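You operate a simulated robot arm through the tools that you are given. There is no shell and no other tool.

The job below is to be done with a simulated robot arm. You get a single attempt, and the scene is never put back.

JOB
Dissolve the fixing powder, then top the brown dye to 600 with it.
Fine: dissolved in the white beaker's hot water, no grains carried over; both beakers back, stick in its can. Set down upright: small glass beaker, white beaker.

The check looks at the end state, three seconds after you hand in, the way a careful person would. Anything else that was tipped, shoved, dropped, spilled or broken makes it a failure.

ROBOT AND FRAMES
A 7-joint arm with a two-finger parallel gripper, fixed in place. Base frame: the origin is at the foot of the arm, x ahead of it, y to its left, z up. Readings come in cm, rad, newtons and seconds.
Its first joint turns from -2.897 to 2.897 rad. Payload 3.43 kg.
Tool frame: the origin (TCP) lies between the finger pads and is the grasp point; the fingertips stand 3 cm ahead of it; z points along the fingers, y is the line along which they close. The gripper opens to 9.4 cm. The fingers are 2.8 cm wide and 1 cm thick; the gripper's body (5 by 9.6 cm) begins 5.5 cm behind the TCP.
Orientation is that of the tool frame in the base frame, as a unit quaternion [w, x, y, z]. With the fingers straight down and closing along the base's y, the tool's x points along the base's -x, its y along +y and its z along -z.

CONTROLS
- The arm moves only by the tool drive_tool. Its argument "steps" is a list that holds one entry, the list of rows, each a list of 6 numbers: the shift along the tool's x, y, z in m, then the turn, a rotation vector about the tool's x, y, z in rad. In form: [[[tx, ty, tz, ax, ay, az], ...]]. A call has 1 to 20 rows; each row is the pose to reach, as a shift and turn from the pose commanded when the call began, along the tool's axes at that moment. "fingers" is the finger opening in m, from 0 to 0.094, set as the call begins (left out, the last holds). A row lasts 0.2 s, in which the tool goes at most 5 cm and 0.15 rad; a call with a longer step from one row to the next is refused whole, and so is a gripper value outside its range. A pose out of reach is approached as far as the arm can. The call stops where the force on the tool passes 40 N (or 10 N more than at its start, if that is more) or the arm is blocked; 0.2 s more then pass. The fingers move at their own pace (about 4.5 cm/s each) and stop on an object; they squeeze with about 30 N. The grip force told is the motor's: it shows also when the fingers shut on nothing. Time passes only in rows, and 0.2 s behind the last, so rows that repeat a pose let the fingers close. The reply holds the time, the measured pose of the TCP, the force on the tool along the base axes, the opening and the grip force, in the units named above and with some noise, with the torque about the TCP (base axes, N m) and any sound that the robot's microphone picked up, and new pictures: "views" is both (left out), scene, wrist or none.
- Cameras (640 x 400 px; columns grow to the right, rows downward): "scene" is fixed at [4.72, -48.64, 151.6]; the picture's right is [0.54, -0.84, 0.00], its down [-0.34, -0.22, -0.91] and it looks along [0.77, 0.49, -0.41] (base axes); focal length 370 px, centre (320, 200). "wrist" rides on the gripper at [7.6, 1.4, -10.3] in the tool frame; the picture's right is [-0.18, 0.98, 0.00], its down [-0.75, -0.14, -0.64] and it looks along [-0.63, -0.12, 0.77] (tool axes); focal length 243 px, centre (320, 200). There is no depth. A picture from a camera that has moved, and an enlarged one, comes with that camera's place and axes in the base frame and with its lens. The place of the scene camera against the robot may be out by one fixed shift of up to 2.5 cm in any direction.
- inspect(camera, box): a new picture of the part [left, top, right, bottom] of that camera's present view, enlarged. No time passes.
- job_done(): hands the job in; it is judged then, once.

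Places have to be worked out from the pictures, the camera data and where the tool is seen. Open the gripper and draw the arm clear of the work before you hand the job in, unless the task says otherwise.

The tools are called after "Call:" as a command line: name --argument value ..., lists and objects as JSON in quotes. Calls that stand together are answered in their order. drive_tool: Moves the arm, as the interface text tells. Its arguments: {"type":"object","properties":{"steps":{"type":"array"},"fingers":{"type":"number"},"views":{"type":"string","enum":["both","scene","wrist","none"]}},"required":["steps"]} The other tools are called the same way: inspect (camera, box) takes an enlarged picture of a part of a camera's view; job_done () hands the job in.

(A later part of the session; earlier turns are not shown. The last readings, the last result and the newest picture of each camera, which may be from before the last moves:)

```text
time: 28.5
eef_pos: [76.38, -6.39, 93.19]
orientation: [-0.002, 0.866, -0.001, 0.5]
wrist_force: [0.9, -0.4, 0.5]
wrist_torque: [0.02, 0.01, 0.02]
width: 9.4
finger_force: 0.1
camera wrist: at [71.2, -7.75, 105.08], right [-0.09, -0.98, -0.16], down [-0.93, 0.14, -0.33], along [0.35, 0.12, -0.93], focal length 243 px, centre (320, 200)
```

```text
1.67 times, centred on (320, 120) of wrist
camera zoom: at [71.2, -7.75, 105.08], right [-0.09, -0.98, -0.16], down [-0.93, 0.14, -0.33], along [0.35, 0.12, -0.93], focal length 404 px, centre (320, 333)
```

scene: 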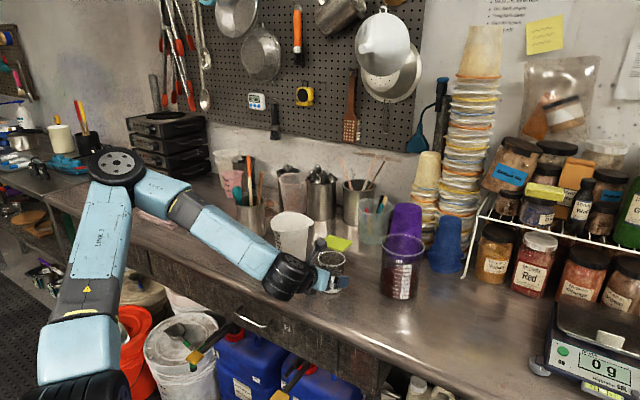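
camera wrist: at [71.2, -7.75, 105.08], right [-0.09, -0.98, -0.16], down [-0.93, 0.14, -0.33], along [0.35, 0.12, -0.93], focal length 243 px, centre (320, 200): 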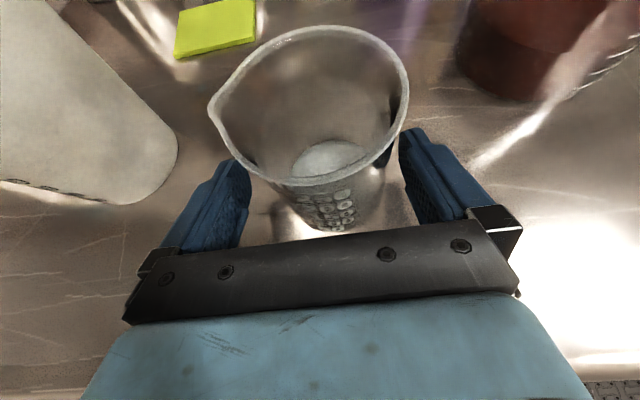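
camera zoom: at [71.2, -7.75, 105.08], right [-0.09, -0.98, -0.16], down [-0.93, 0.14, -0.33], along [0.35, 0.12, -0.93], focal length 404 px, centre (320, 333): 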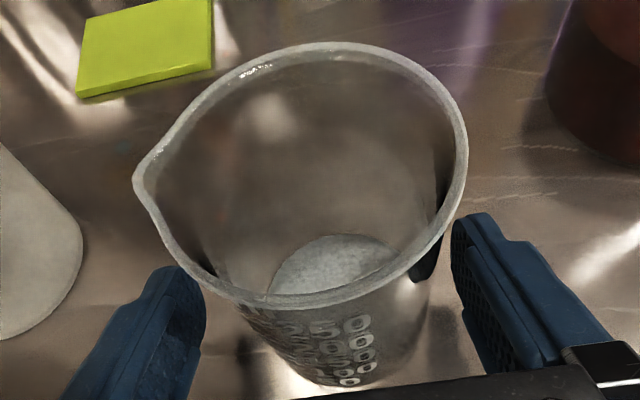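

No contact now, and the beaker hasn't moved. I close the fingers on it.

Call:
drive_tool --steps '[[[0, 0, 0, 0, 0, 0], [0, 0, 0, 0, 0, 0], [0, 0, 0, 0, 0, 0], [0, 0, 0, 0, 0, 0], [0, 0, 0, 0, 0, 0]]]' --fingers 0.03 --views "both"

Call:
inspect --camera "scene" --box '[260, 220, 380, 310]'

```text
time: 29.7
eef_pos: [76.32, -6.48, 93.07]
orientation: [-0.001, 0.867, -0.002, 0.499]
wrist_force: [-0.7, 0.7, 0.6]
wrist_torque: [-0.06, -0.01, 0.03]
width: 6.83
finger_force: 29.8
camera wrist: at [71.2, -7.76, 105.08], right [-0.09, -0.98, -0.16], down [-0.93, 0.14, -0.33], along [0.35, 0.12, -0.93], focal length 243 px, centre (320, 200)
```

scene: 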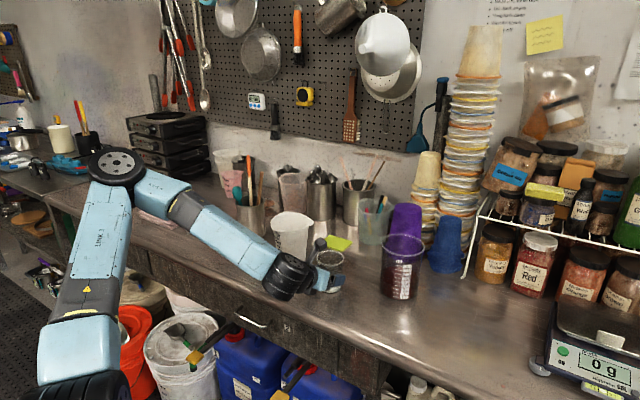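
wrist: 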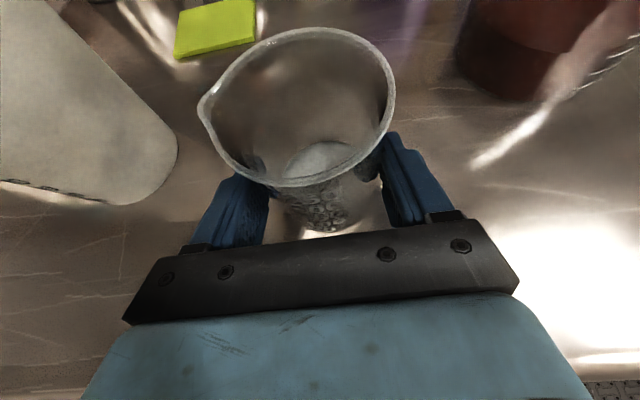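

```text
4.44 times, centred on (320, 265) of scene
camera zoom: at [4.72, -48.64, 151.6], right [0.54, -0.84, 0.0], down [-0.34, -0.22, -0.91], along [0.77, 0.49, -0.41], focal length 1646 px, centre (320, -89)
```

zoom: 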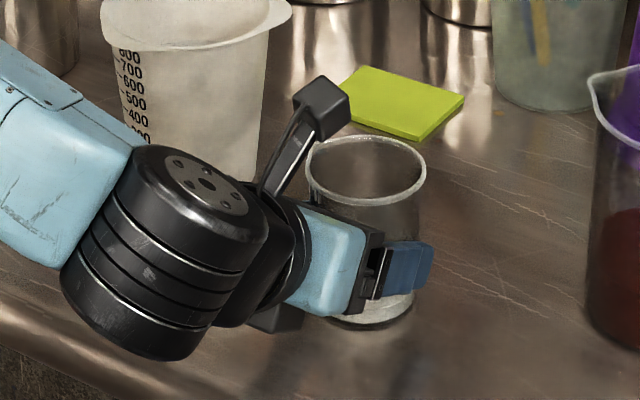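

A firm grip (6.83 cm wide, 30 N). I lift straight up 18 cm, slowly at first.

Call:
drive_tool --steps '[[[0.0087, 0, -0.005, 0, 0, 0], [0.026, 0, -0.015, 0, 0, 0], [0.0476, 0, -0.0275, 0, 0, 0], [0.0693, 0, -0.04, 0, 0, 0], [0.091, 0, -0.0525, 0, 0, 0], [0.1126, 0, -0.065, 0, 0, 0], [0.1343, 0, -0.0775, 0, 0, 0], [0.156, 0, -0.09, 0, 0, 0], [0.156, 0, -0.09, 0, 0, 0]]]' --views "both"

Call:
inspect --camera "scene" --box '[240, 160, 400, 300]'

```text
time: 31.7
eef_pos: [76.42, -6.41, 110.98]
orientation: [-0.001, 0.867, -0.001, 0.499]
wrist_force: [-0.2, -0.2, -2.1]
wrist_torque: [-0.04, 0.03, 0.03]
width: 6.85
finger_force: 29.4
camera wrist: at [71.27, -7.82, 123.02], right [-0.09, -0.98, -0.16], down [-0.93, 0.14, -0.33], along [0.35, 0.12, -0.93], focal length 243 px, centre (320, 200)
```

scene: 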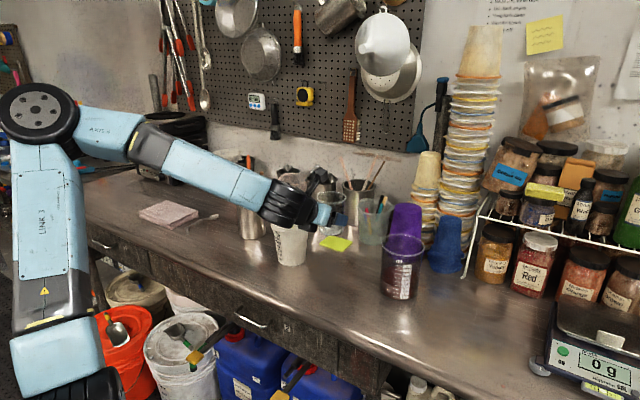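
wrist: 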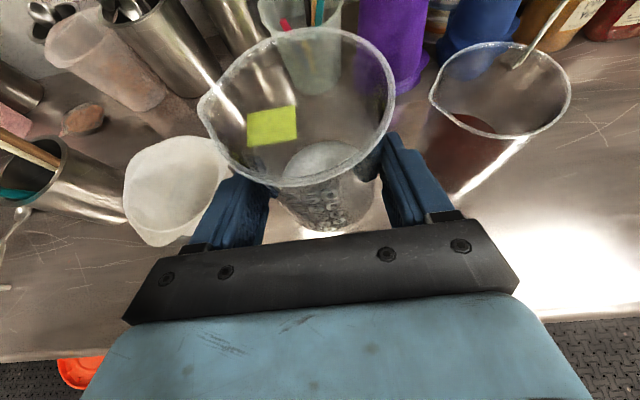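

```text
2.86 times, centred on (320, 230) of scene
camera zoom: at [4.72, -48.64, 151.6], right [0.54, -0.84, 0.0], down [-0.34, -0.22, -0.91], along [0.77, 0.49, -0.41], focal length 1058 px, centre (320, 114)
```

zoom: 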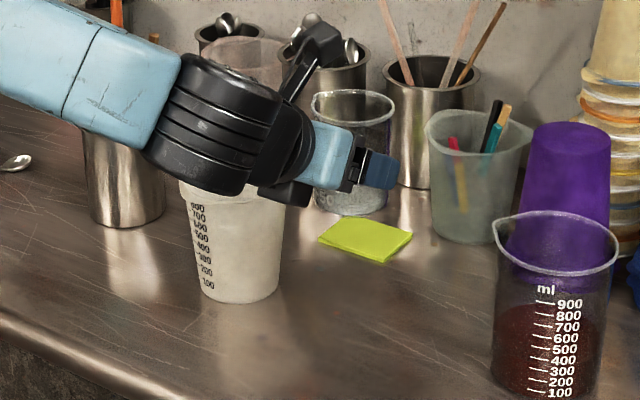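

The beaker is held with about 2.3 N of load. I look into the white beaker from here to fix its rim centre and corners for the pour.

Call:
inspect --camera "wrist" --box '[90, 100, 280, 260]'

Call:
inspect --camera "wrist" --box '[180, 0, 420, 240]'

```text
2.50 times, centred on (185, 180) of wrist
camera zoom: at [71.27, -7.82, 123.02], right [-0.09, -0.98, -0.16], down [-0.93, 0.14, -0.33], along [0.35, 0.12, -0.93], focal length 606 px, centre (658, 250)
```

zoom: 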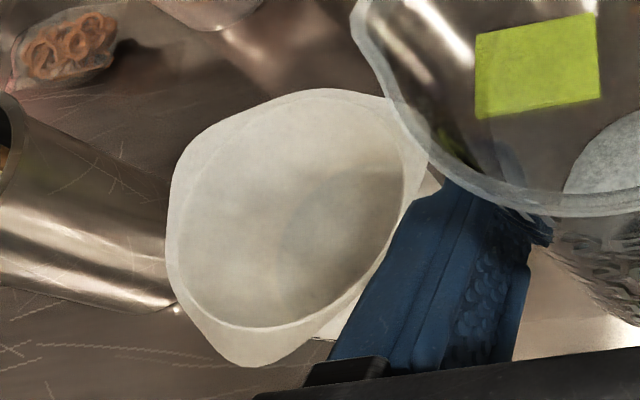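

```text
1.67 times, centred on (300, 120) of wrist
camera zoom: at [71.27, -7.82, 123.02], right [-0.09, -0.98, -0.16], down [-0.93, 0.14, -0.33], along [0.35, 0.12, -0.93], focal length 404 px, centre (353, 333)
```

zoom: 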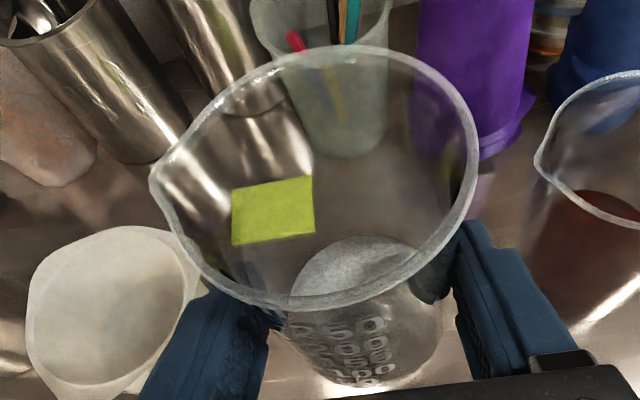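

The white beaker's rim centre is near (83, 10.7), with the rim top at about z≈101. I carry the powder beaker over to (81.6, 4.1, 109), level, so its spout is just inside the white beaker's rim.

Call:
drive_tool --steps '[[[0.0015, -0.015, 0.008, 0, 0, 0], [0.003, -0.035, 0.018, 0, 0, 0], [0.0045, -0.055, 0.029, 0, 0, 0], [0.006, -0.075, 0.04, 0, 0, 0], [0.0075, -0.093, 0.05, 0, 0, 0], [0.0086, -0.105, 0.055, 0, 0, 0], [0.0086, -0.105, 0.055, 0, 0, 0]]]' --views "both"

Call:
inspect --camera "scene" --box '[220, 150, 380, 275]'

Call:
inspect --camera "wrist" --box '[140, 0, 420, 240]'

```text
time: 33.3
eef_pos: [81.59, 4.18, 109.12]
orientation: [-0.001, 0.867, -0.002, 0.499]
wrist_force: [0.2, 0.2, -1.6]
wrist_torque: [0.01, 0.03, 0.0]
width: 6.82
finger_force: 29.8
camera wrist: at [76.47, 2.71, 121.08], right [-0.09, -0.98, -0.16], down [-0.93, 0.14, -0.33], along [0.35, 0.12, -0.93], focal length 243 px, centre (320, 200)
```

scene: 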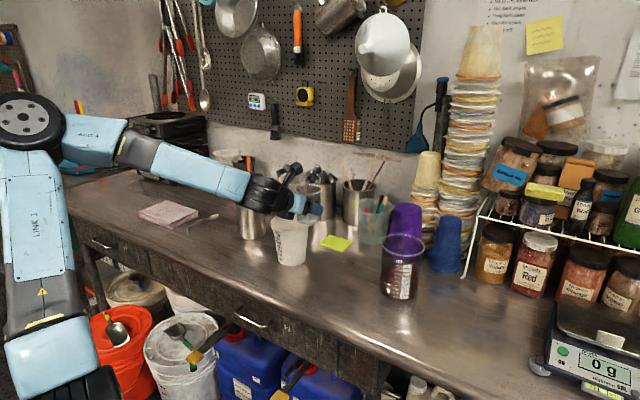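
wrist: 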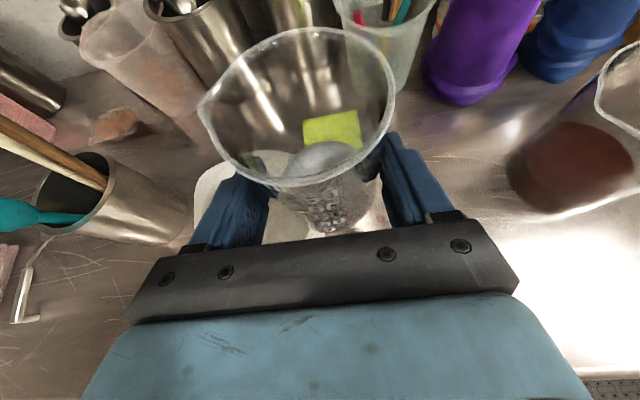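

```text
3.20 times, centred on (300, 212) of scene
camera zoom: at [4.72, -48.64, 151.6], right [0.54, -0.84, 0.0], down [-0.34, -0.22, -0.91], along [0.77, 0.49, -0.41], focal length 1185 px, centre (384, 160)
```

zoom: 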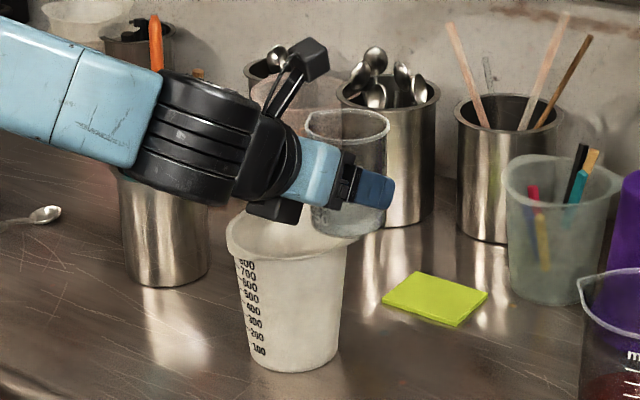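

```text
1.67 times, centred on (280, 120) of wrist
camera zoom: at [76.47, 2.71, 121.08], right [-0.09, -0.98, -0.16], down [-0.93, 0.14, -0.33], along [0.35, 0.12, -0.93], focal length 404 px, centre (387, 333)
```

zoom: 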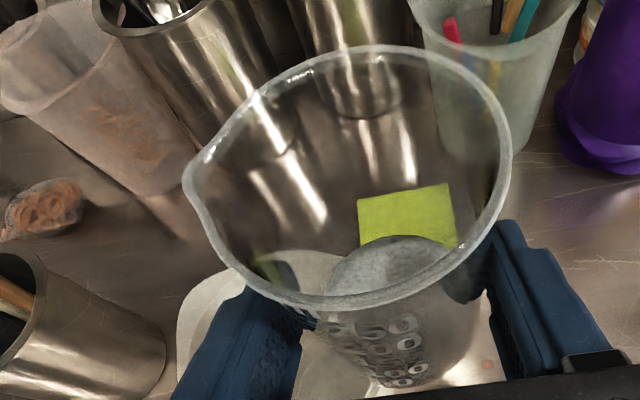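

Its spout is over the white beaker's near half. I now tilt it slowly towards +y, to about 43° first, which should not pour yet, to check the arm follows.

Call:
drive_tool --steps '[[[0, 0, 0, -0.05, 0, -0.0867], [0, 0, 0, -0.1, 0, -0.1734], [0, 0, 0, -0.15, 0, -0.26], [0, 0, 0, -0.2, 0, -0.3468], [0, 0, 0, -0.25, 0, -0.4335], [0, 0, 0, -0.3, 0, -0.52], [0, 0, 0, -0.35, 0, -0.607], [0, 0, 0, -0.375, 0, -0.65]]]' --views "both"

Call:
inspect --camera "scene" --box '[220, 150, 380, 275]'

Call:
inspect --camera "wrist" --box '[140, 0, 420, 240]'

```text
time: 35.1
eef_pos: [81.59, 4.04, 109.28]
orientation: [0.315, 0.807, 0.183, 0.465]
wrist_force: [0.9, -0.8, -0.4]
wrist_torque: [0.0, 0.0, 0.0]
width: 6.86
finger_force: 30.3
camera wrist: at [76.42, 11.08, 118.98], right [-0.09, -0.83, 0.55], down [-0.93, -0.12, -0.34], along [0.35, -0.55, -0.76], focal length 243 px, centre (320, 200)
```

scene: 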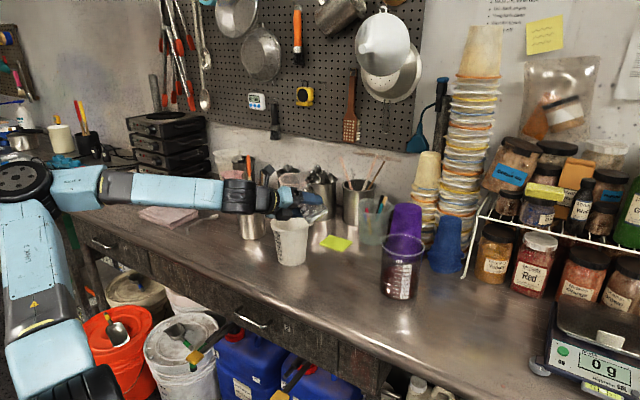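
wrist: 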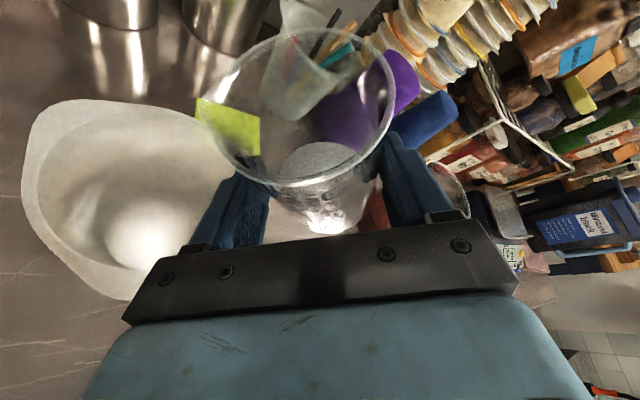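

```text
3.20 times, centred on (300, 212) of scene
camera zoom: at [4.72, -48.64, 151.6], right [0.54, -0.84, 0.0], down [-0.34, -0.22, -0.91], along [0.77, 0.49, -0.41], focal length 1185 px, centre (384, 160)
```

zoom: 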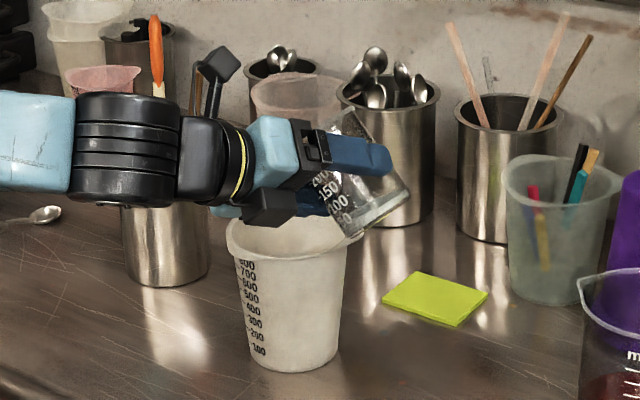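

```text
1.67 times, centred on (280, 120) of wrist
camera zoom: at [76.42, 11.08, 118.98], right [-0.09, -0.83, 0.55], down [-0.93, -0.12, -0.34], along [0.35, -0.55, -0.76], focal length 404 px, centre (387, 333)
```

zoom: 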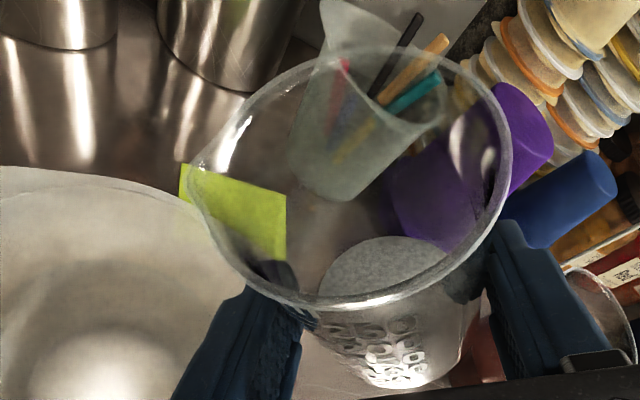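

Tilt is about 43° and the powder is still in place. I check the white beaker's rim in this wrist view more carefully before pouring.

Call:
inspect --camera "wrist" --box '[0, 70, 330, 310]'

```text
1.67 times, centred on (165, 190) of wrist
camera zoom: at [76.42, 11.08, 118.98], right [-0.09, -0.83, 0.55], down [-0.93, -0.12, -0.34], along [0.35, -0.55, -0.76], focal length 404 px, centre (578, 217)
```

zoom: 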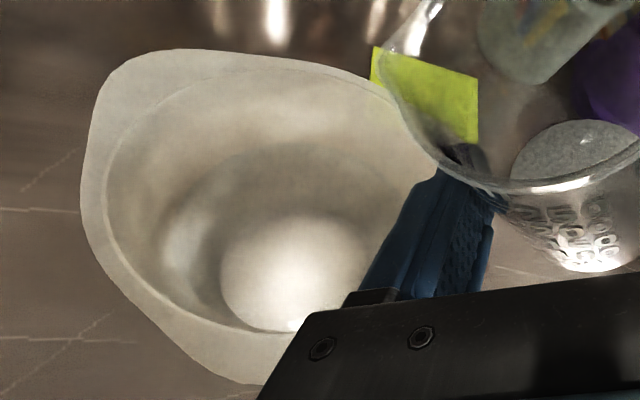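

The rim's inner circle centre refines to about (83.8, 11.4), with corners near 57°, 174° and -64°. I shift the spout to that centre and tilt on slowly to about 66°.

Call:
drive_tool --steps '[[[0.0025, -0.002, 0.001, -0.025, 0, -0.0434], [0.005, -0.0042, 0.002, -0.05, 0, -0.0868], [0.0075, -0.0063, 0.003, -0.075, 0, -0.13], [0.0096, -0.0084, 0.0037, -0.1, 0, -0.1734], [0.0096, -0.0084, 0.0037, -0.125, 0, -0.2168], [0.0096, -0.0084, 0.0037, -0.15, 0, -0.26], [0.0096, -0.0084, 0.0037, -0.175, 0, -0.3035], [0.0096, -0.0084, 0.0037, -0.2, 0, -0.3468]]]' --views "both"

Call:
inspect --camera "scene" --box '[220, 150, 380, 275]'

Call:
inspect --camera "wrist" --box '[60, 0, 420, 260]'

```text
time: 36.9
eef_pos: [82.3, 5.05, 109.11]
orientation: [0.47, 0.728, 0.272, 0.419]
wrist_force: [0.6, 0.5, -0.8]
wrist_torque: [0.0, 0.04, 0.02]
width: 6.87
finger_force: 29.9
camera wrist: at [77.2, 15.29, 115.46], right [-0.09, -0.55, 0.83], down [-0.93, -0.24, -0.26], along [0.35, -0.8, -0.49], focal length 243 px, centre (320, 200)
```

scene: 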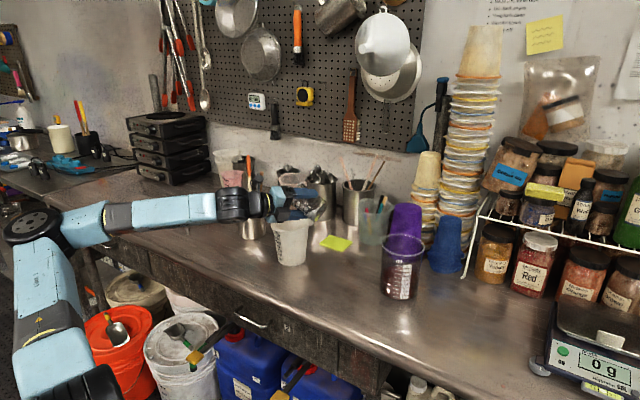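
wrist: 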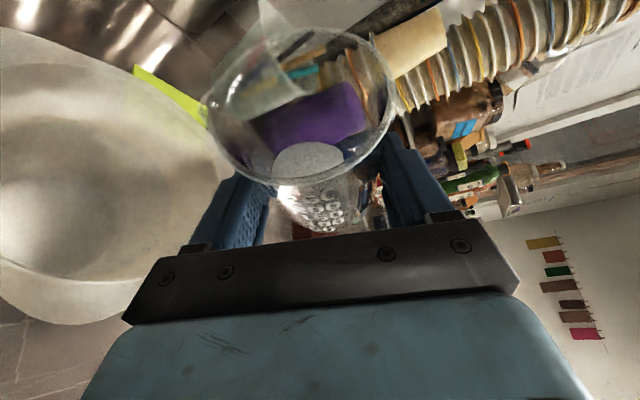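

```text
3.20 times, centred on (300, 212) of scene
camera zoom: at [4.72, -48.64, 151.6], right [0.54, -0.84, 0.0], down [-0.34, -0.22, -0.91], along [0.77, 0.49, -0.41], focal length 1185 px, centre (384, 160)
```

zoom: 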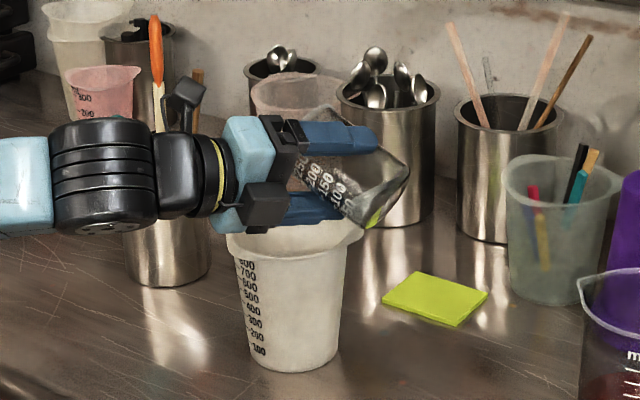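

```text
1.54 times, centred on (240, 130) of wrist
camera zoom: at [77.2, 15.29, 115.46], right [-0.09, -0.55, 0.83], down [-0.93, -0.24, -0.26], along [0.35, -0.8, -0.49], focal length 373 px, centre (443, 308)
```

zoom: 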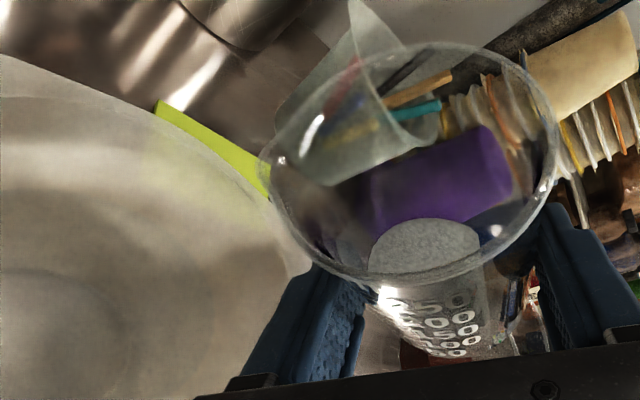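

At 66° nothing has run out yet, and the spout sits right above the white opening. I tilt on slowly towards 92°, moving so the spout stays over the centre.

Call:
drive_tool --steps '[[[0.0009, -0.0005, -0.0005, -0.0187, 0, -0.0325], [0.0018, -0.0011, -0.0009, -0.0374, 0, -0.065], [0.0027, -0.0016, -0.0014, -0.0561, 0, -0.0975], [0.0035, -0.0021, -0.0018, -0.0748, 0, -0.13], [0.0044, -0.0027, -0.0023, -0.0935, 0, -0.1626], [0.0053, -0.0032, -0.0028, -0.112, 0, -0.195], [0.0062, -0.0037, -0.0032, -0.131, 0, -0.2276], [0.0071, -0.0043, -0.0037, -0.15, 0, -0.26], [0.008, -0.0048, -0.0041, -0.168, 0, -0.2926], [0.0088, -0.0053, -0.0046, -0.187, 0, -0.325], [0.0097, -0.0059, -0.005, -0.206, 0, -0.3576], [0.0106, -0.0064, -0.0055, -0.2243, 0, -0.39]]]' --views "both"

Call:
inspect --camera "scene" --box '[220, 150, 380, 275]'

Call:
inspect --camera "wrist" --box '[60, 0, 420, 260]'

```text
time: 39.5
eef_pos: [82.34, 6.43, 109.07]
orientation: [0.617, 0.607, 0.359, 0.347]
wrist_force: [-0.5, -0.1, -2.3]
wrist_torque: [0.02, 0.02, -0.02]
width: 6.82
finger_force: 30.1
camera wrist: at [77.3, 18.35, 110.49], right [-0.08, -0.14, 0.99], down [-0.93, -0.33, -0.13], along [0.35, -0.93, -0.1], focal length 243 px, centre (320, 200)
```

scene: 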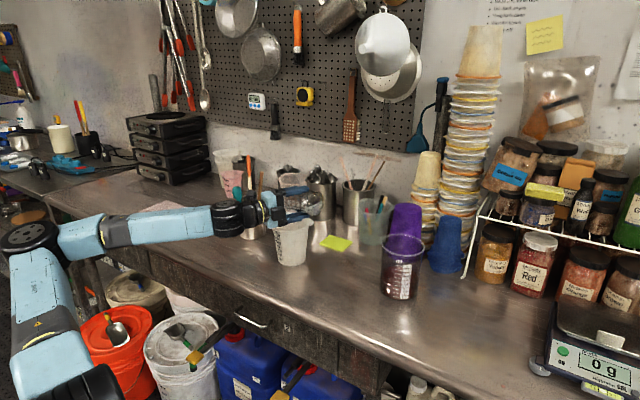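
wrist: 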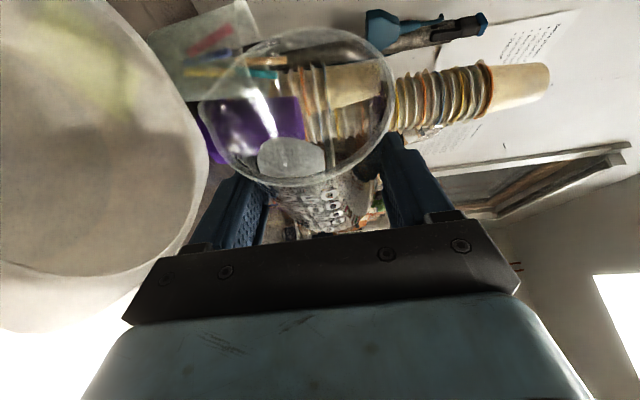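

```text
3.20 times, centred on (300, 212) of scene
camera zoom: at [4.72, -48.64, 151.6], right [0.54, -0.84, 0.0], down [-0.34, -0.22, -0.91], along [0.77, 0.49, -0.41], focal length 1185 px, centre (384, 160)
```

zoom: 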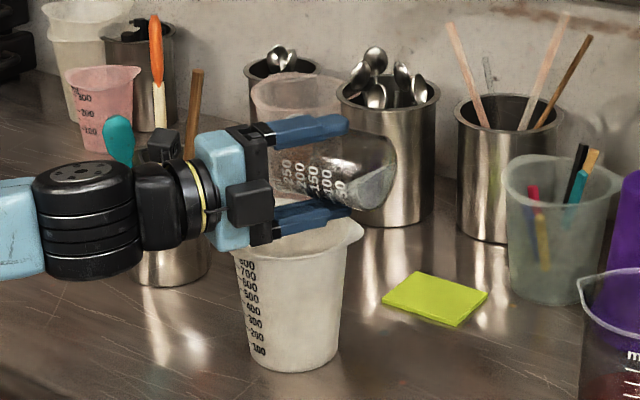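

```text
1.54 times, centred on (240, 130) of wrist
camera zoom: at [77.3, 18.35, 110.49], right [-0.08, -0.14, 0.99], down [-0.93, -0.33, -0.13], along [0.35, -0.93, -0.1], focal length 373 px, centre (443, 308)
```

zoom: 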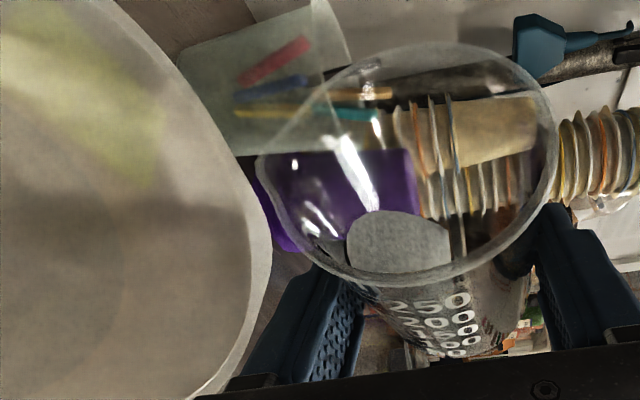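

At 92° the powder still clings at the bottom, as granular stuff would. I continue slowly to about 115°, again tracking the spout over the centre.

Call:
drive_tool --steps '[[[0.0016, 0, -0.0009, -0.0166, 0, -0.0289], [0.0032, 0.0001, -0.0018, -0.0332, 0, -0.0578], [0.0048, 0.0002, -0.0028, -0.0499, 0, -0.0867], [0.0063, 0.0002, -0.0037, -0.0665, 0, -0.1156], [0.0079, 0.0003, -0.0046, -0.0831, 0, -0.1445], [0.0095, 0.0003, -0.0055, -0.0997, 0, -0.1734], [0.0111, 0.0004, -0.0064, -0.1163, 0, -0.2023], [0.0127, 0.0004, -0.0073, -0.1329, 0, -0.2312], [0.0143, 0.0005, -0.0083, -0.1496, 0, -0.2601], [0.0158, 0.0005, -0.0092, -0.1662, 0, -0.289], [0.0174, 0.0006, -0.0101, -0.1828, 0, -0.3179], [0.019, 0.0006, -0.011, -0.1994, 0, -0.3468]]]' --views "both"

Call:
inspect --camera "scene" --box '[220, 150, 380, 275]'

Call:
inspect --camera "wrist" --box '[60, 0, 420, 260]'

```text
time: 42.1
eef_pos: [81.15, 7.6, 117.24]
orientation: [0.684, 0.539, 0.421, 0.254]
wrist_force: [0.4, 0.0, -1.1]
wrist_torque: [0.03, 0.05, -0.01]
width: 6.86
finger_force: 29.7
out of reach, approached as far as the arm can: row 2, 3, 4, 5, 6, 7, 8, 9, 10, 11, 12
camera wrist: at [76.55, 19.66, 115.74], right [0.01, 0.14, 0.99], down [-0.95, -0.31, 0.05], along [0.31, -0.94, 0.13], focal length 243 px, centre (320, 200)
```

scene: 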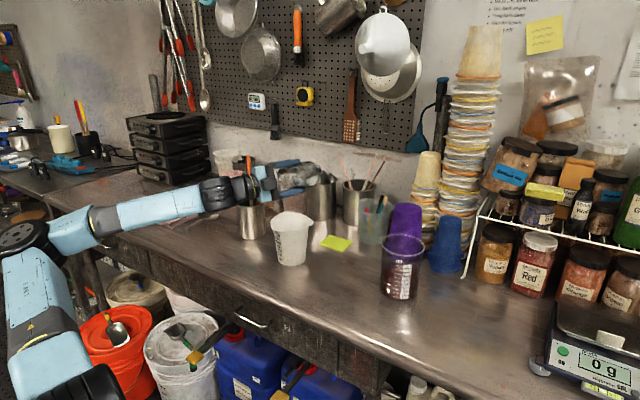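
wrist: 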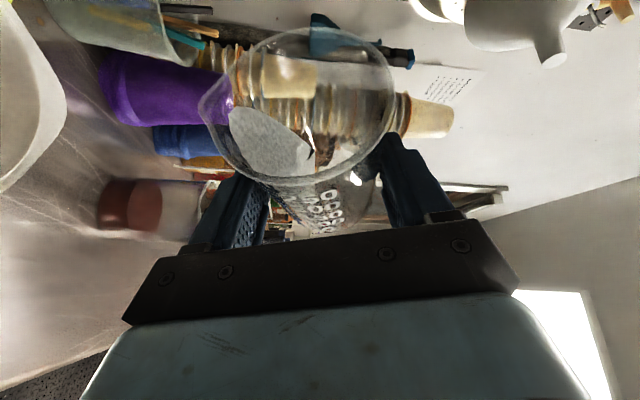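

```text
3.20 times, centred on (300, 212) of scene
camera zoom: at [4.72, -48.64, 151.6], right [0.54, -0.84, 0.0], down [-0.34, -0.22, -0.91], along [0.77, 0.49, -0.41], focal length 1185 px, centre (384, 160)
```

zoom: 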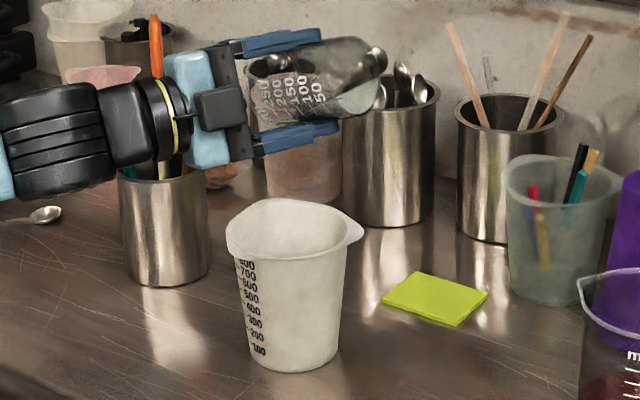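

```text
1.54 times, centred on (240, 130) of wrist
camera zoom: at [76.55, 19.66, 115.74], right [0.01, 0.14, 0.99], down [-0.95, -0.31, 0.05], along [0.31, -0.94, 0.13], focal length 373 px, centre (443, 308)
```

zoom: 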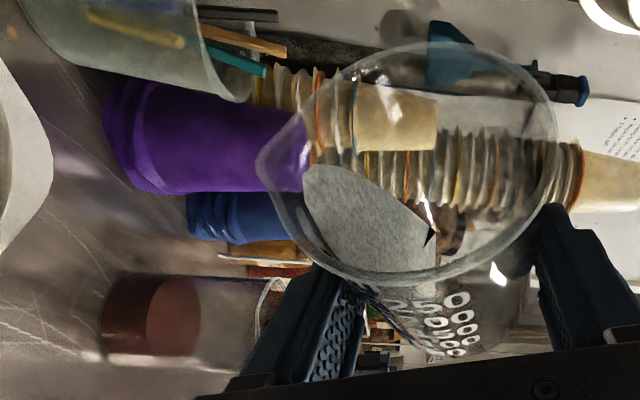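

The arm ran into its roll limit at about 107° of tilt and rose while trying, so the powder has slid to the lip without leaving. Rolling the other way has far more range, so I go back upright here over the white beaker, then will pour towards -y from its other side.

Call:
drive_tool --steps '[[[-0.006, 0.004, 0.003, 0.06, 0, 0.104], [-0.012, 0.008, 0.006, 0.12, 0, 0.208], [-0.018, 0.012, 0.009, 0.18, 0, 0.312], [-0.024, 0.016, 0.013, 0.24, 0, 0.416], [-0.028, 0.018, 0.016, 0.3, 0, 0.52], [-0.028, 0.018, 0.016, 0.36, 0, 0.624], [-0.028, 0.018, 0.016, 0.42, 0, 0.728], [-0.028, 0.018, 0.016, 0.48, 0, 0.832], [-0.028, 0.018, 0.016, 0.54, 0, 0.936], [-0.028, 0.018, 0.016, 0.6, 0, 1.04]]]' --views "both"

```text
time: 44.3
eef_pos: [81.2, 5.07, 119.79]
orientation: [0.289, 0.843, 0.154, 0.426]
wrist_force: [0.5, 0.1, -1.2]
wrist_torque: [-0.05, 0.03, -0.03]
width: 6.86
finger_force: 29.6
camera wrist: at [77.42, 11.66, 130.54], right [-0.09, -0.87, 0.49], down [-0.96, -0.04, -0.26], along [0.25, -0.5, -0.83], focal length 243 px, centre (320, 200)
```

scene: 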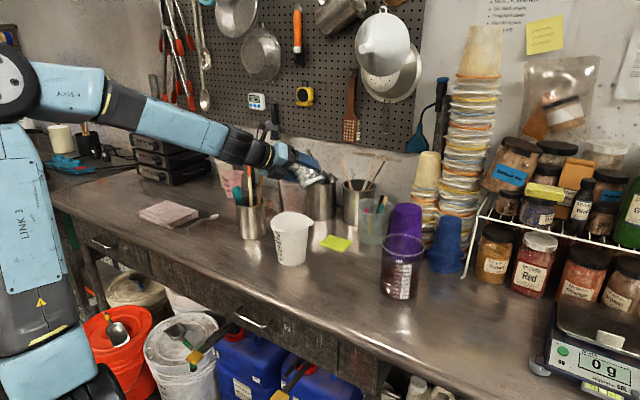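
wrist: 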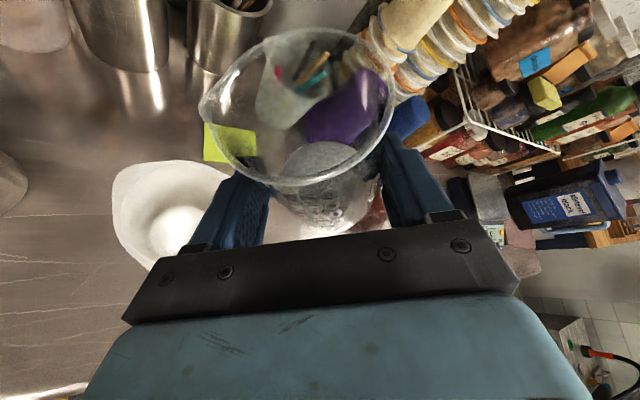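

Powder is back in the bottom. I level the beaker and carry it across to the +y side of the white beaker, at (82.4, 17.2, 113).

Call:
drive_tool --steps '[[[0.003, -0.019, 0, 0.05, 0.0156, 0.081], [0.007, -0.038, 0, 0.1, 0.031, 0.162], [0.011, -0.058, 0, 0.151, 0.047, 0.243], [0.0145, -0.078, -0.001, 0.202, 0.062, 0.324], [0.018, -0.098, -0.001, 0.252, 0.078, 0.405], [0.022, -0.118, -0.001, 0.303, 0.093, 0.486], [0.0255, -0.137, -0.0015, 0.353, 0.109, 0.567], [0.0255, -0.137, -0.0015, 0.353, 0.109, 0.567]]]' --views "both"

Call:
inspect --camera "wrist" --box '[140, 0, 480, 260]'

Call:
inspect --camera "scene" --box '[200, 130, 380, 275]'

```text
time: 46.1
eef_pos: [82.47, 17.24, 113.06]
orientation: [-0.002, 0.866, 0.0, 0.5]
wrist_force: [-0.5, -0.7, -1.3]
wrist_torque: [-0.01, 0.05, 0.01]
width: 6.81
finger_force: 30.2
camera wrist: at [77.25, 15.86, 124.98], right [-0.09, -0.98, -0.16], down [-0.93, 0.14, -0.33], along [0.35, 0.12, -0.93], focal length 243 px, centre (320, 200)
```

scene: 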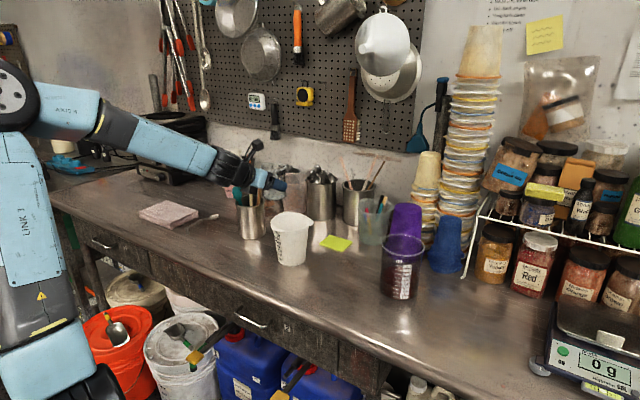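
wrist: 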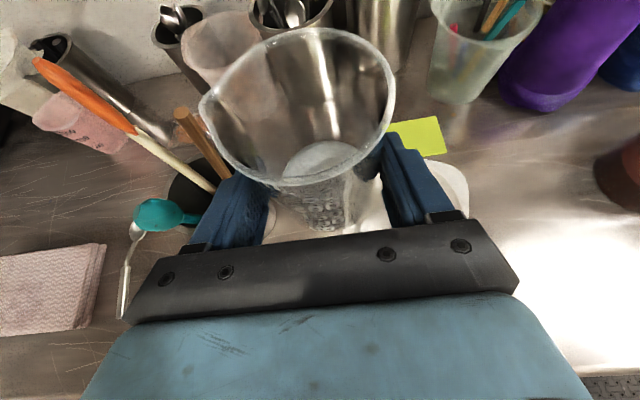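

```text
1.54 times, centred on (310, 130) of wrist
camera zoom: at [77.25, 15.86, 124.98], right [-0.09, -0.98, -0.16], down [-0.93, 0.14, -0.33], along [0.35, 0.12, -0.93], focal length 373 px, centre (335, 308)
```

zoom: 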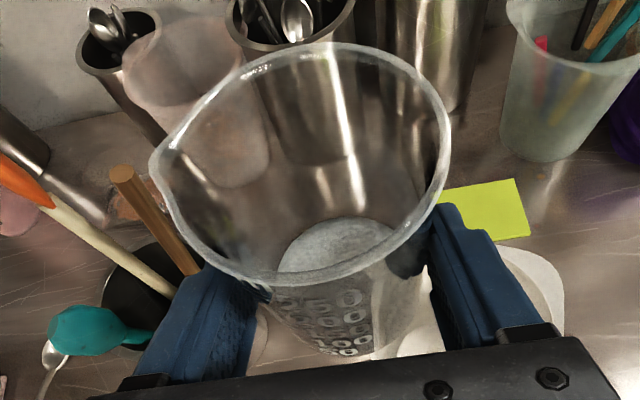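

```text
2.76 times, centred on (290, 202) of scene
camera zoom: at [4.72, -48.64, 151.6], right [0.54, -0.84, 0.0], down [-0.34, -0.22, -0.91], along [0.77, 0.49, -0.41], focal length 1021 px, centre (403, 193)
```

zoom: 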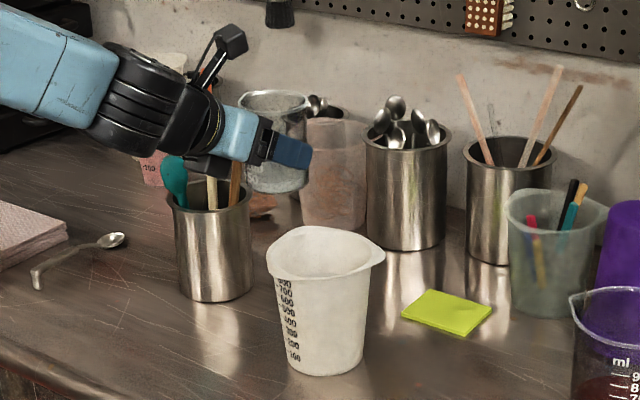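

Level and clear of the sticks. Now I tilt towards -y, to about 52° first, lowering 2 cm.

Call:
drive_tool --steps '[[[-0.002, 0, 0.001, 0.05, 0, 0.0866], [-0.004, 0, 0.002, 0.1, 0, 0.173], [-0.006, -0.001, 0.0035, 0.15, 0, 0.26], [-0.008, -0.001, 0.0047, 0.2, 0, 0.346], [-0.01, -0.001, 0.006, 0.25, 0, 0.433], [-0.012, -0.0015, 0.007, 0.3, 0, 0.52], [-0.014, -0.002, 0.008, 0.35, 0, 0.606], [-0.016, -0.002, 0.009, 0.4, 0, 0.693], [-0.0173, -0.002, 0.01, 0.45, 0, 0.78]]]' --views "both"

Call:
inspect --camera "scene" --box '[200, 130, 380, 275]'

Call:
inspect --camera "wrist" --box '[140, 0, 640, 300]'

```text
time: 48.1
eef_pos: [82.44, 17.38, 111.07]
orientation: [-0.378, 0.779, -0.217, 0.45]
wrist_force: [0.1, -0.2, -0.8]
wrist_torque: [-0.07, 0.02, 0.0]
width: 6.85
finger_force: 29.8
camera wrist: at [77.29, 7.48, 117.4], right [-0.09, -0.48, -0.87], down [-0.93, 0.35, -0.1], along [0.35, 0.8, -0.48], focal length 243 px, centre (320, 200)
```

scene: 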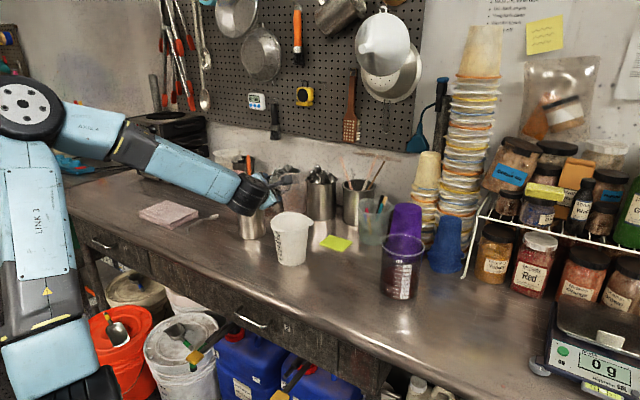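
wrist: 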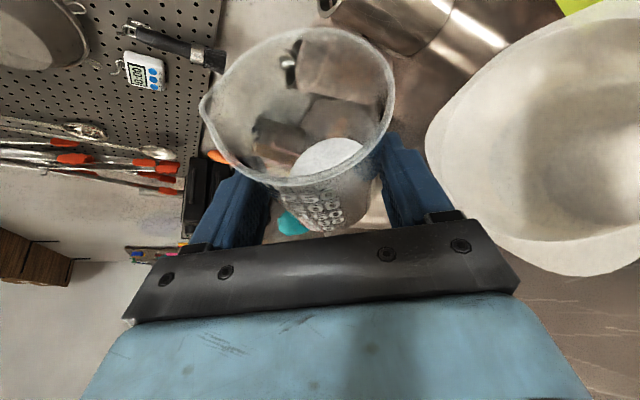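

```text
2.76 times, centred on (290, 202) of scene
camera zoom: at [4.72, -48.64, 151.6], right [0.54, -0.84, 0.0], down [-0.34, -0.22, -0.91], along [0.77, 0.49, -0.41], focal length 1021 px, centre (403, 193)
```

zoom: 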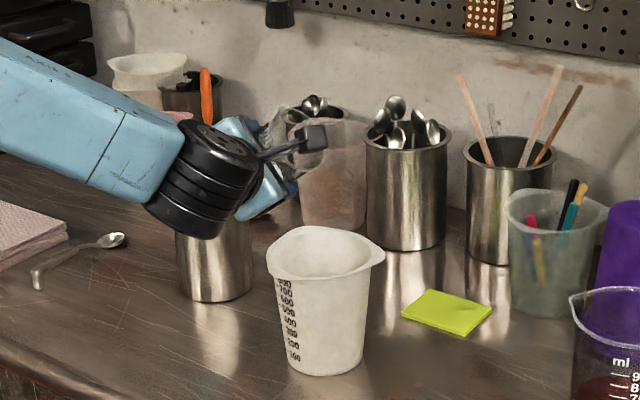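

```text
1.28 times, centred on (390, 150) of wrist
camera zoom: at [77.29, 7.48, 117.4], right [-0.09, -0.48, -0.87], down [-0.93, 0.35, -0.1], along [0.35, 0.8, -0.48], focal length 311 px, centre (230, 264)
```

zoom: 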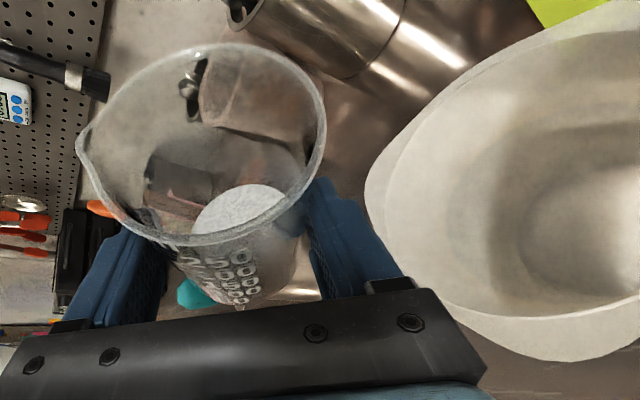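

The tilt is following well and the low rim point is at about (83.8, 11.9), over the opening. The brown stick's top is at about (90, 27, 112), safely away. I tilt on to 90°.

Call:
drive_tool --steps '[[[0.0003, 0.0013, -0.0002, 0.0279, 0, 0.0483], [0.0005, 0.0026, -0.0003, 0.0558, 0, 0.0966], [0.0008, 0.0039, -0.0005, 0.0837, 0, 0.145], [0.001, 0.0052, -0.0006, 0.1116, 0, 0.1933], [0.0013, 0.0065, -0.0008, 0.1395, 0, 0.2416], [0.0016, 0.0078, -0.0009, 0.1674, 0, 0.29], [0.0018, 0.0091, -0.0011, 0.1953, 0, 0.3383], [0.0021, 0.0104, -0.0012, 0.2232, 0, 0.3866], [0.0023, 0.0117, -0.0014, 0.2511, 0, 0.435], [0.0026, 0.013, -0.0015, 0.279, 0, 0.4833], [0.0029, 0.0143, -0.0017, 0.3069, 0, 0.5316], [0.0031, 0.0156, -0.0018, 0.335, 0, 0.5802]]]' --views "both"

Call:
inspect --camera "scene" --box '[200, 130, 380, 275]'

Call:
inspect --camera "wrist" --box '[140, 0, 640, 300]'

```text
time: 50.7
eef_pos: [82.51, 16.18, 110.07]
orientation: [0.613, -0.612, 0.354, -0.352]
wrist_force: [0.6, -0.7, -0.9]
wrist_torque: [-0.01, 0.01, 0.03]
width: 6.82
finger_force: 30.1
camera wrist: at [77.32, 4.55, 108.78], right [-0.09, 0.16, -0.98], down [-0.93, 0.33, 0.14], along [0.35, 0.93, 0.12], focal length 243 px, centre (320, 200)
```

scene: 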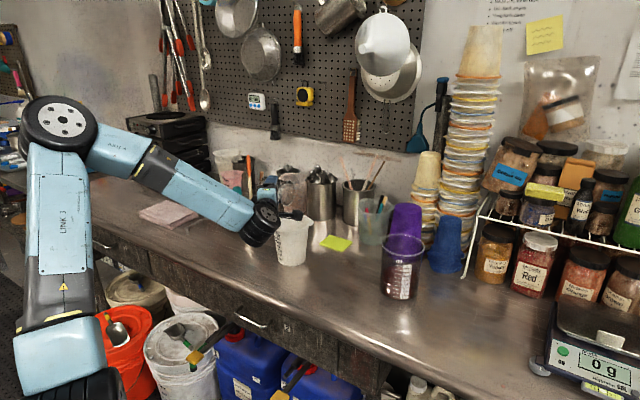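
wrist: 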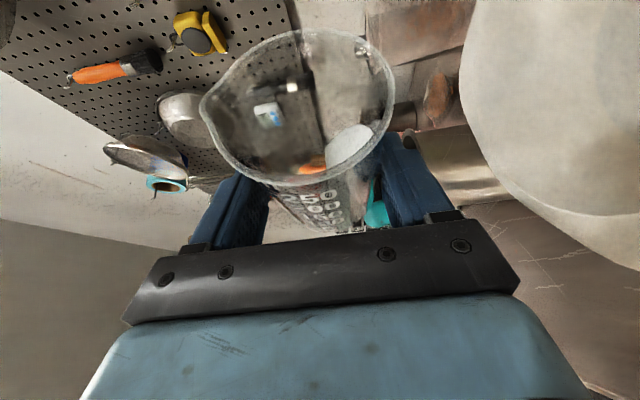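

```text
2.76 times, centred on (290, 202) of scene
camera zoom: at [4.72, -48.64, 151.6], right [0.54, -0.84, 0.0], down [-0.34, -0.22, -0.91], along [0.77, 0.49, -0.41], focal length 1021 px, centre (403, 193)
```

zoom: 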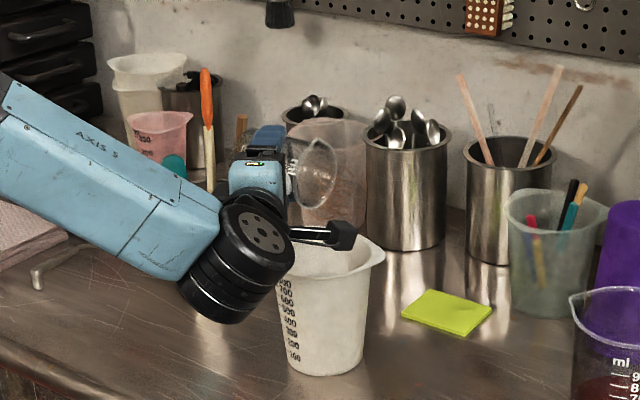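

```text
1.28 times, centred on (390, 150) of wrist
camera zoom: at [77.32, 4.55, 108.78], right [-0.09, 0.16, -0.98], down [-0.93, 0.33, 0.14], along [0.35, 0.93, 0.12], focal length 311 px, centre (230, 264)
```

zoom: 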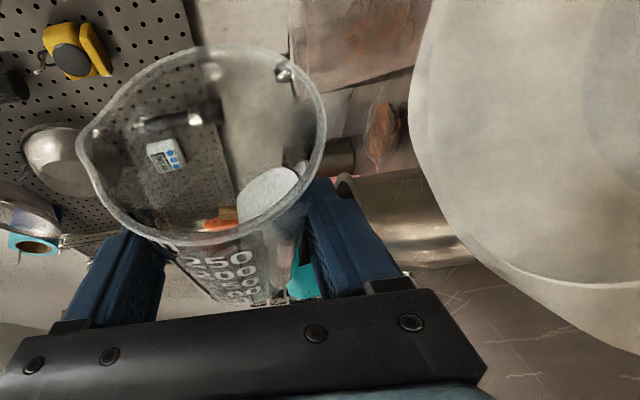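

The powder has slid to the low side of the beaker. I keep tilting to about 115°, holding the lip over the opening.

Call:
drive_tool --steps '[[[0.0013, -0.0003, -0.0008, 0.0179, 0, 0.031], [0.0026, -0.0005, -0.0015, 0.0358, 0, 0.062], [0.0039, -0.0008, -0.0023, 0.0537, 0, 0.093], [0.0052, -0.001, -0.003, 0.0716, 0, 0.124], [0.0065, -0.0013, -0.0038, 0.0895, 0, 0.155], [0.0078, -0.0015, -0.0045, 0.1074, 0, 0.186], [0.0091, -0.0018, -0.0053, 0.1253, 0, 0.217], [0.0104, -0.002, -0.006, 0.1432, 0, 0.248], [0.0117, -0.0023, -0.0068, 0.1611, 0, 0.279], [0.013, -0.0025, -0.0075, 0.179, 0, 0.31], [0.0143, -0.0028, -0.0083, 0.1969, 0, 0.341], [0.0156, -0.003, -0.009, 0.215, 0, 0.3724]]]' --views "both"

Call:
inspect --camera "scene" --box '[200, 130, 380, 275]'

Call:
inspect --camera "wrist" --box '[140, 0, 640, 300]'

```text
time: 53.3
eef_pos: [82.39, 14.27, 110.4]
orientation: [0.729, -0.468, 0.42, -0.27]
wrist_force: [0.2, 0.3, -1.0]
wrist_torque: [-0.02, 0.04, 0.02]
width: 6.83
finger_force: 29.8
camera wrist: at [77.32, 4.41, 104.33], right [-0.09, 0.56, -0.83], down [-0.93, 0.24, 0.27], along [0.35, 0.8, 0.5], focal length 243 px, centre (320, 200)
```

scene: 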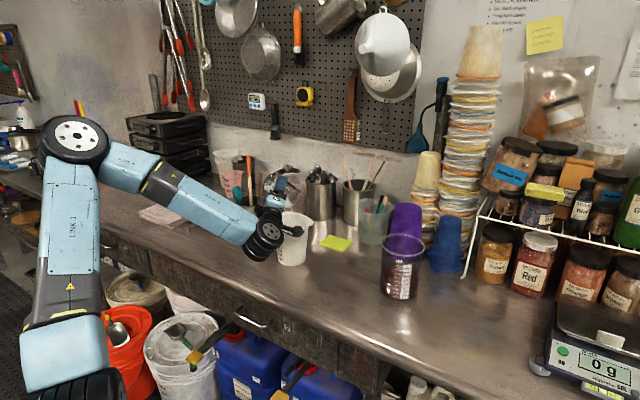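
wrist: 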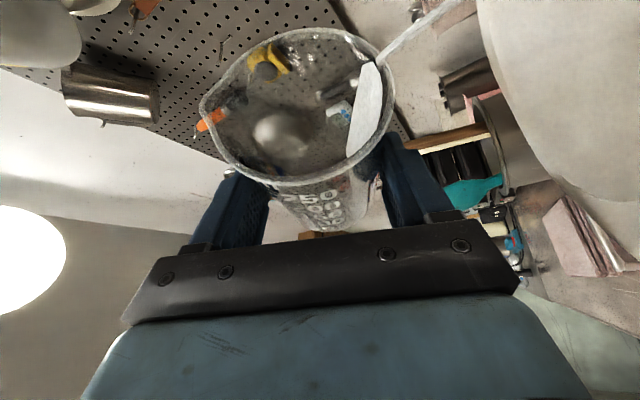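

```text
2.76 times, centred on (290, 202) of scene
camera zoom: at [4.72, -48.64, 151.6], right [0.54, -0.84, 0.0], down [-0.34, -0.22, -0.91], along [0.77, 0.49, -0.41], focal length 1021 px, centre (403, 193)
```

zoom: 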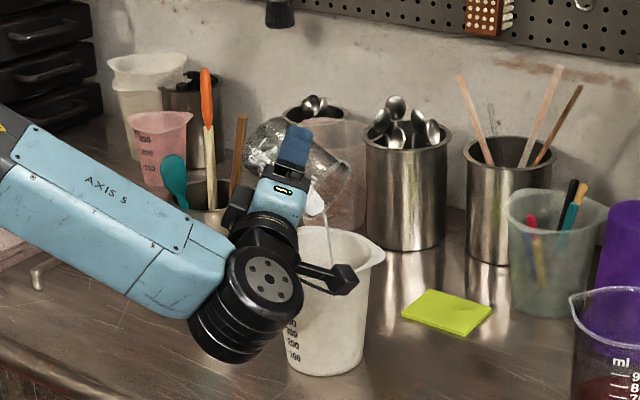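

```text
1.28 times, centred on (390, 150) of wrist
camera zoom: at [77.32, 4.41, 104.33], right [-0.09, 0.56, -0.83], down [-0.93, 0.24, 0.27], along [0.35, 0.8, 0.5], focal length 311 px, centre (230, 264)
```

zoom: 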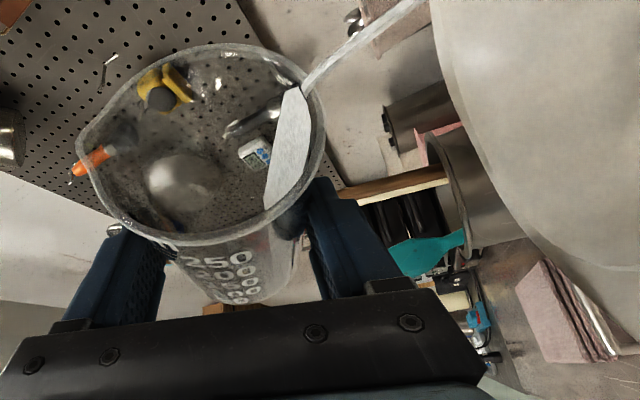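

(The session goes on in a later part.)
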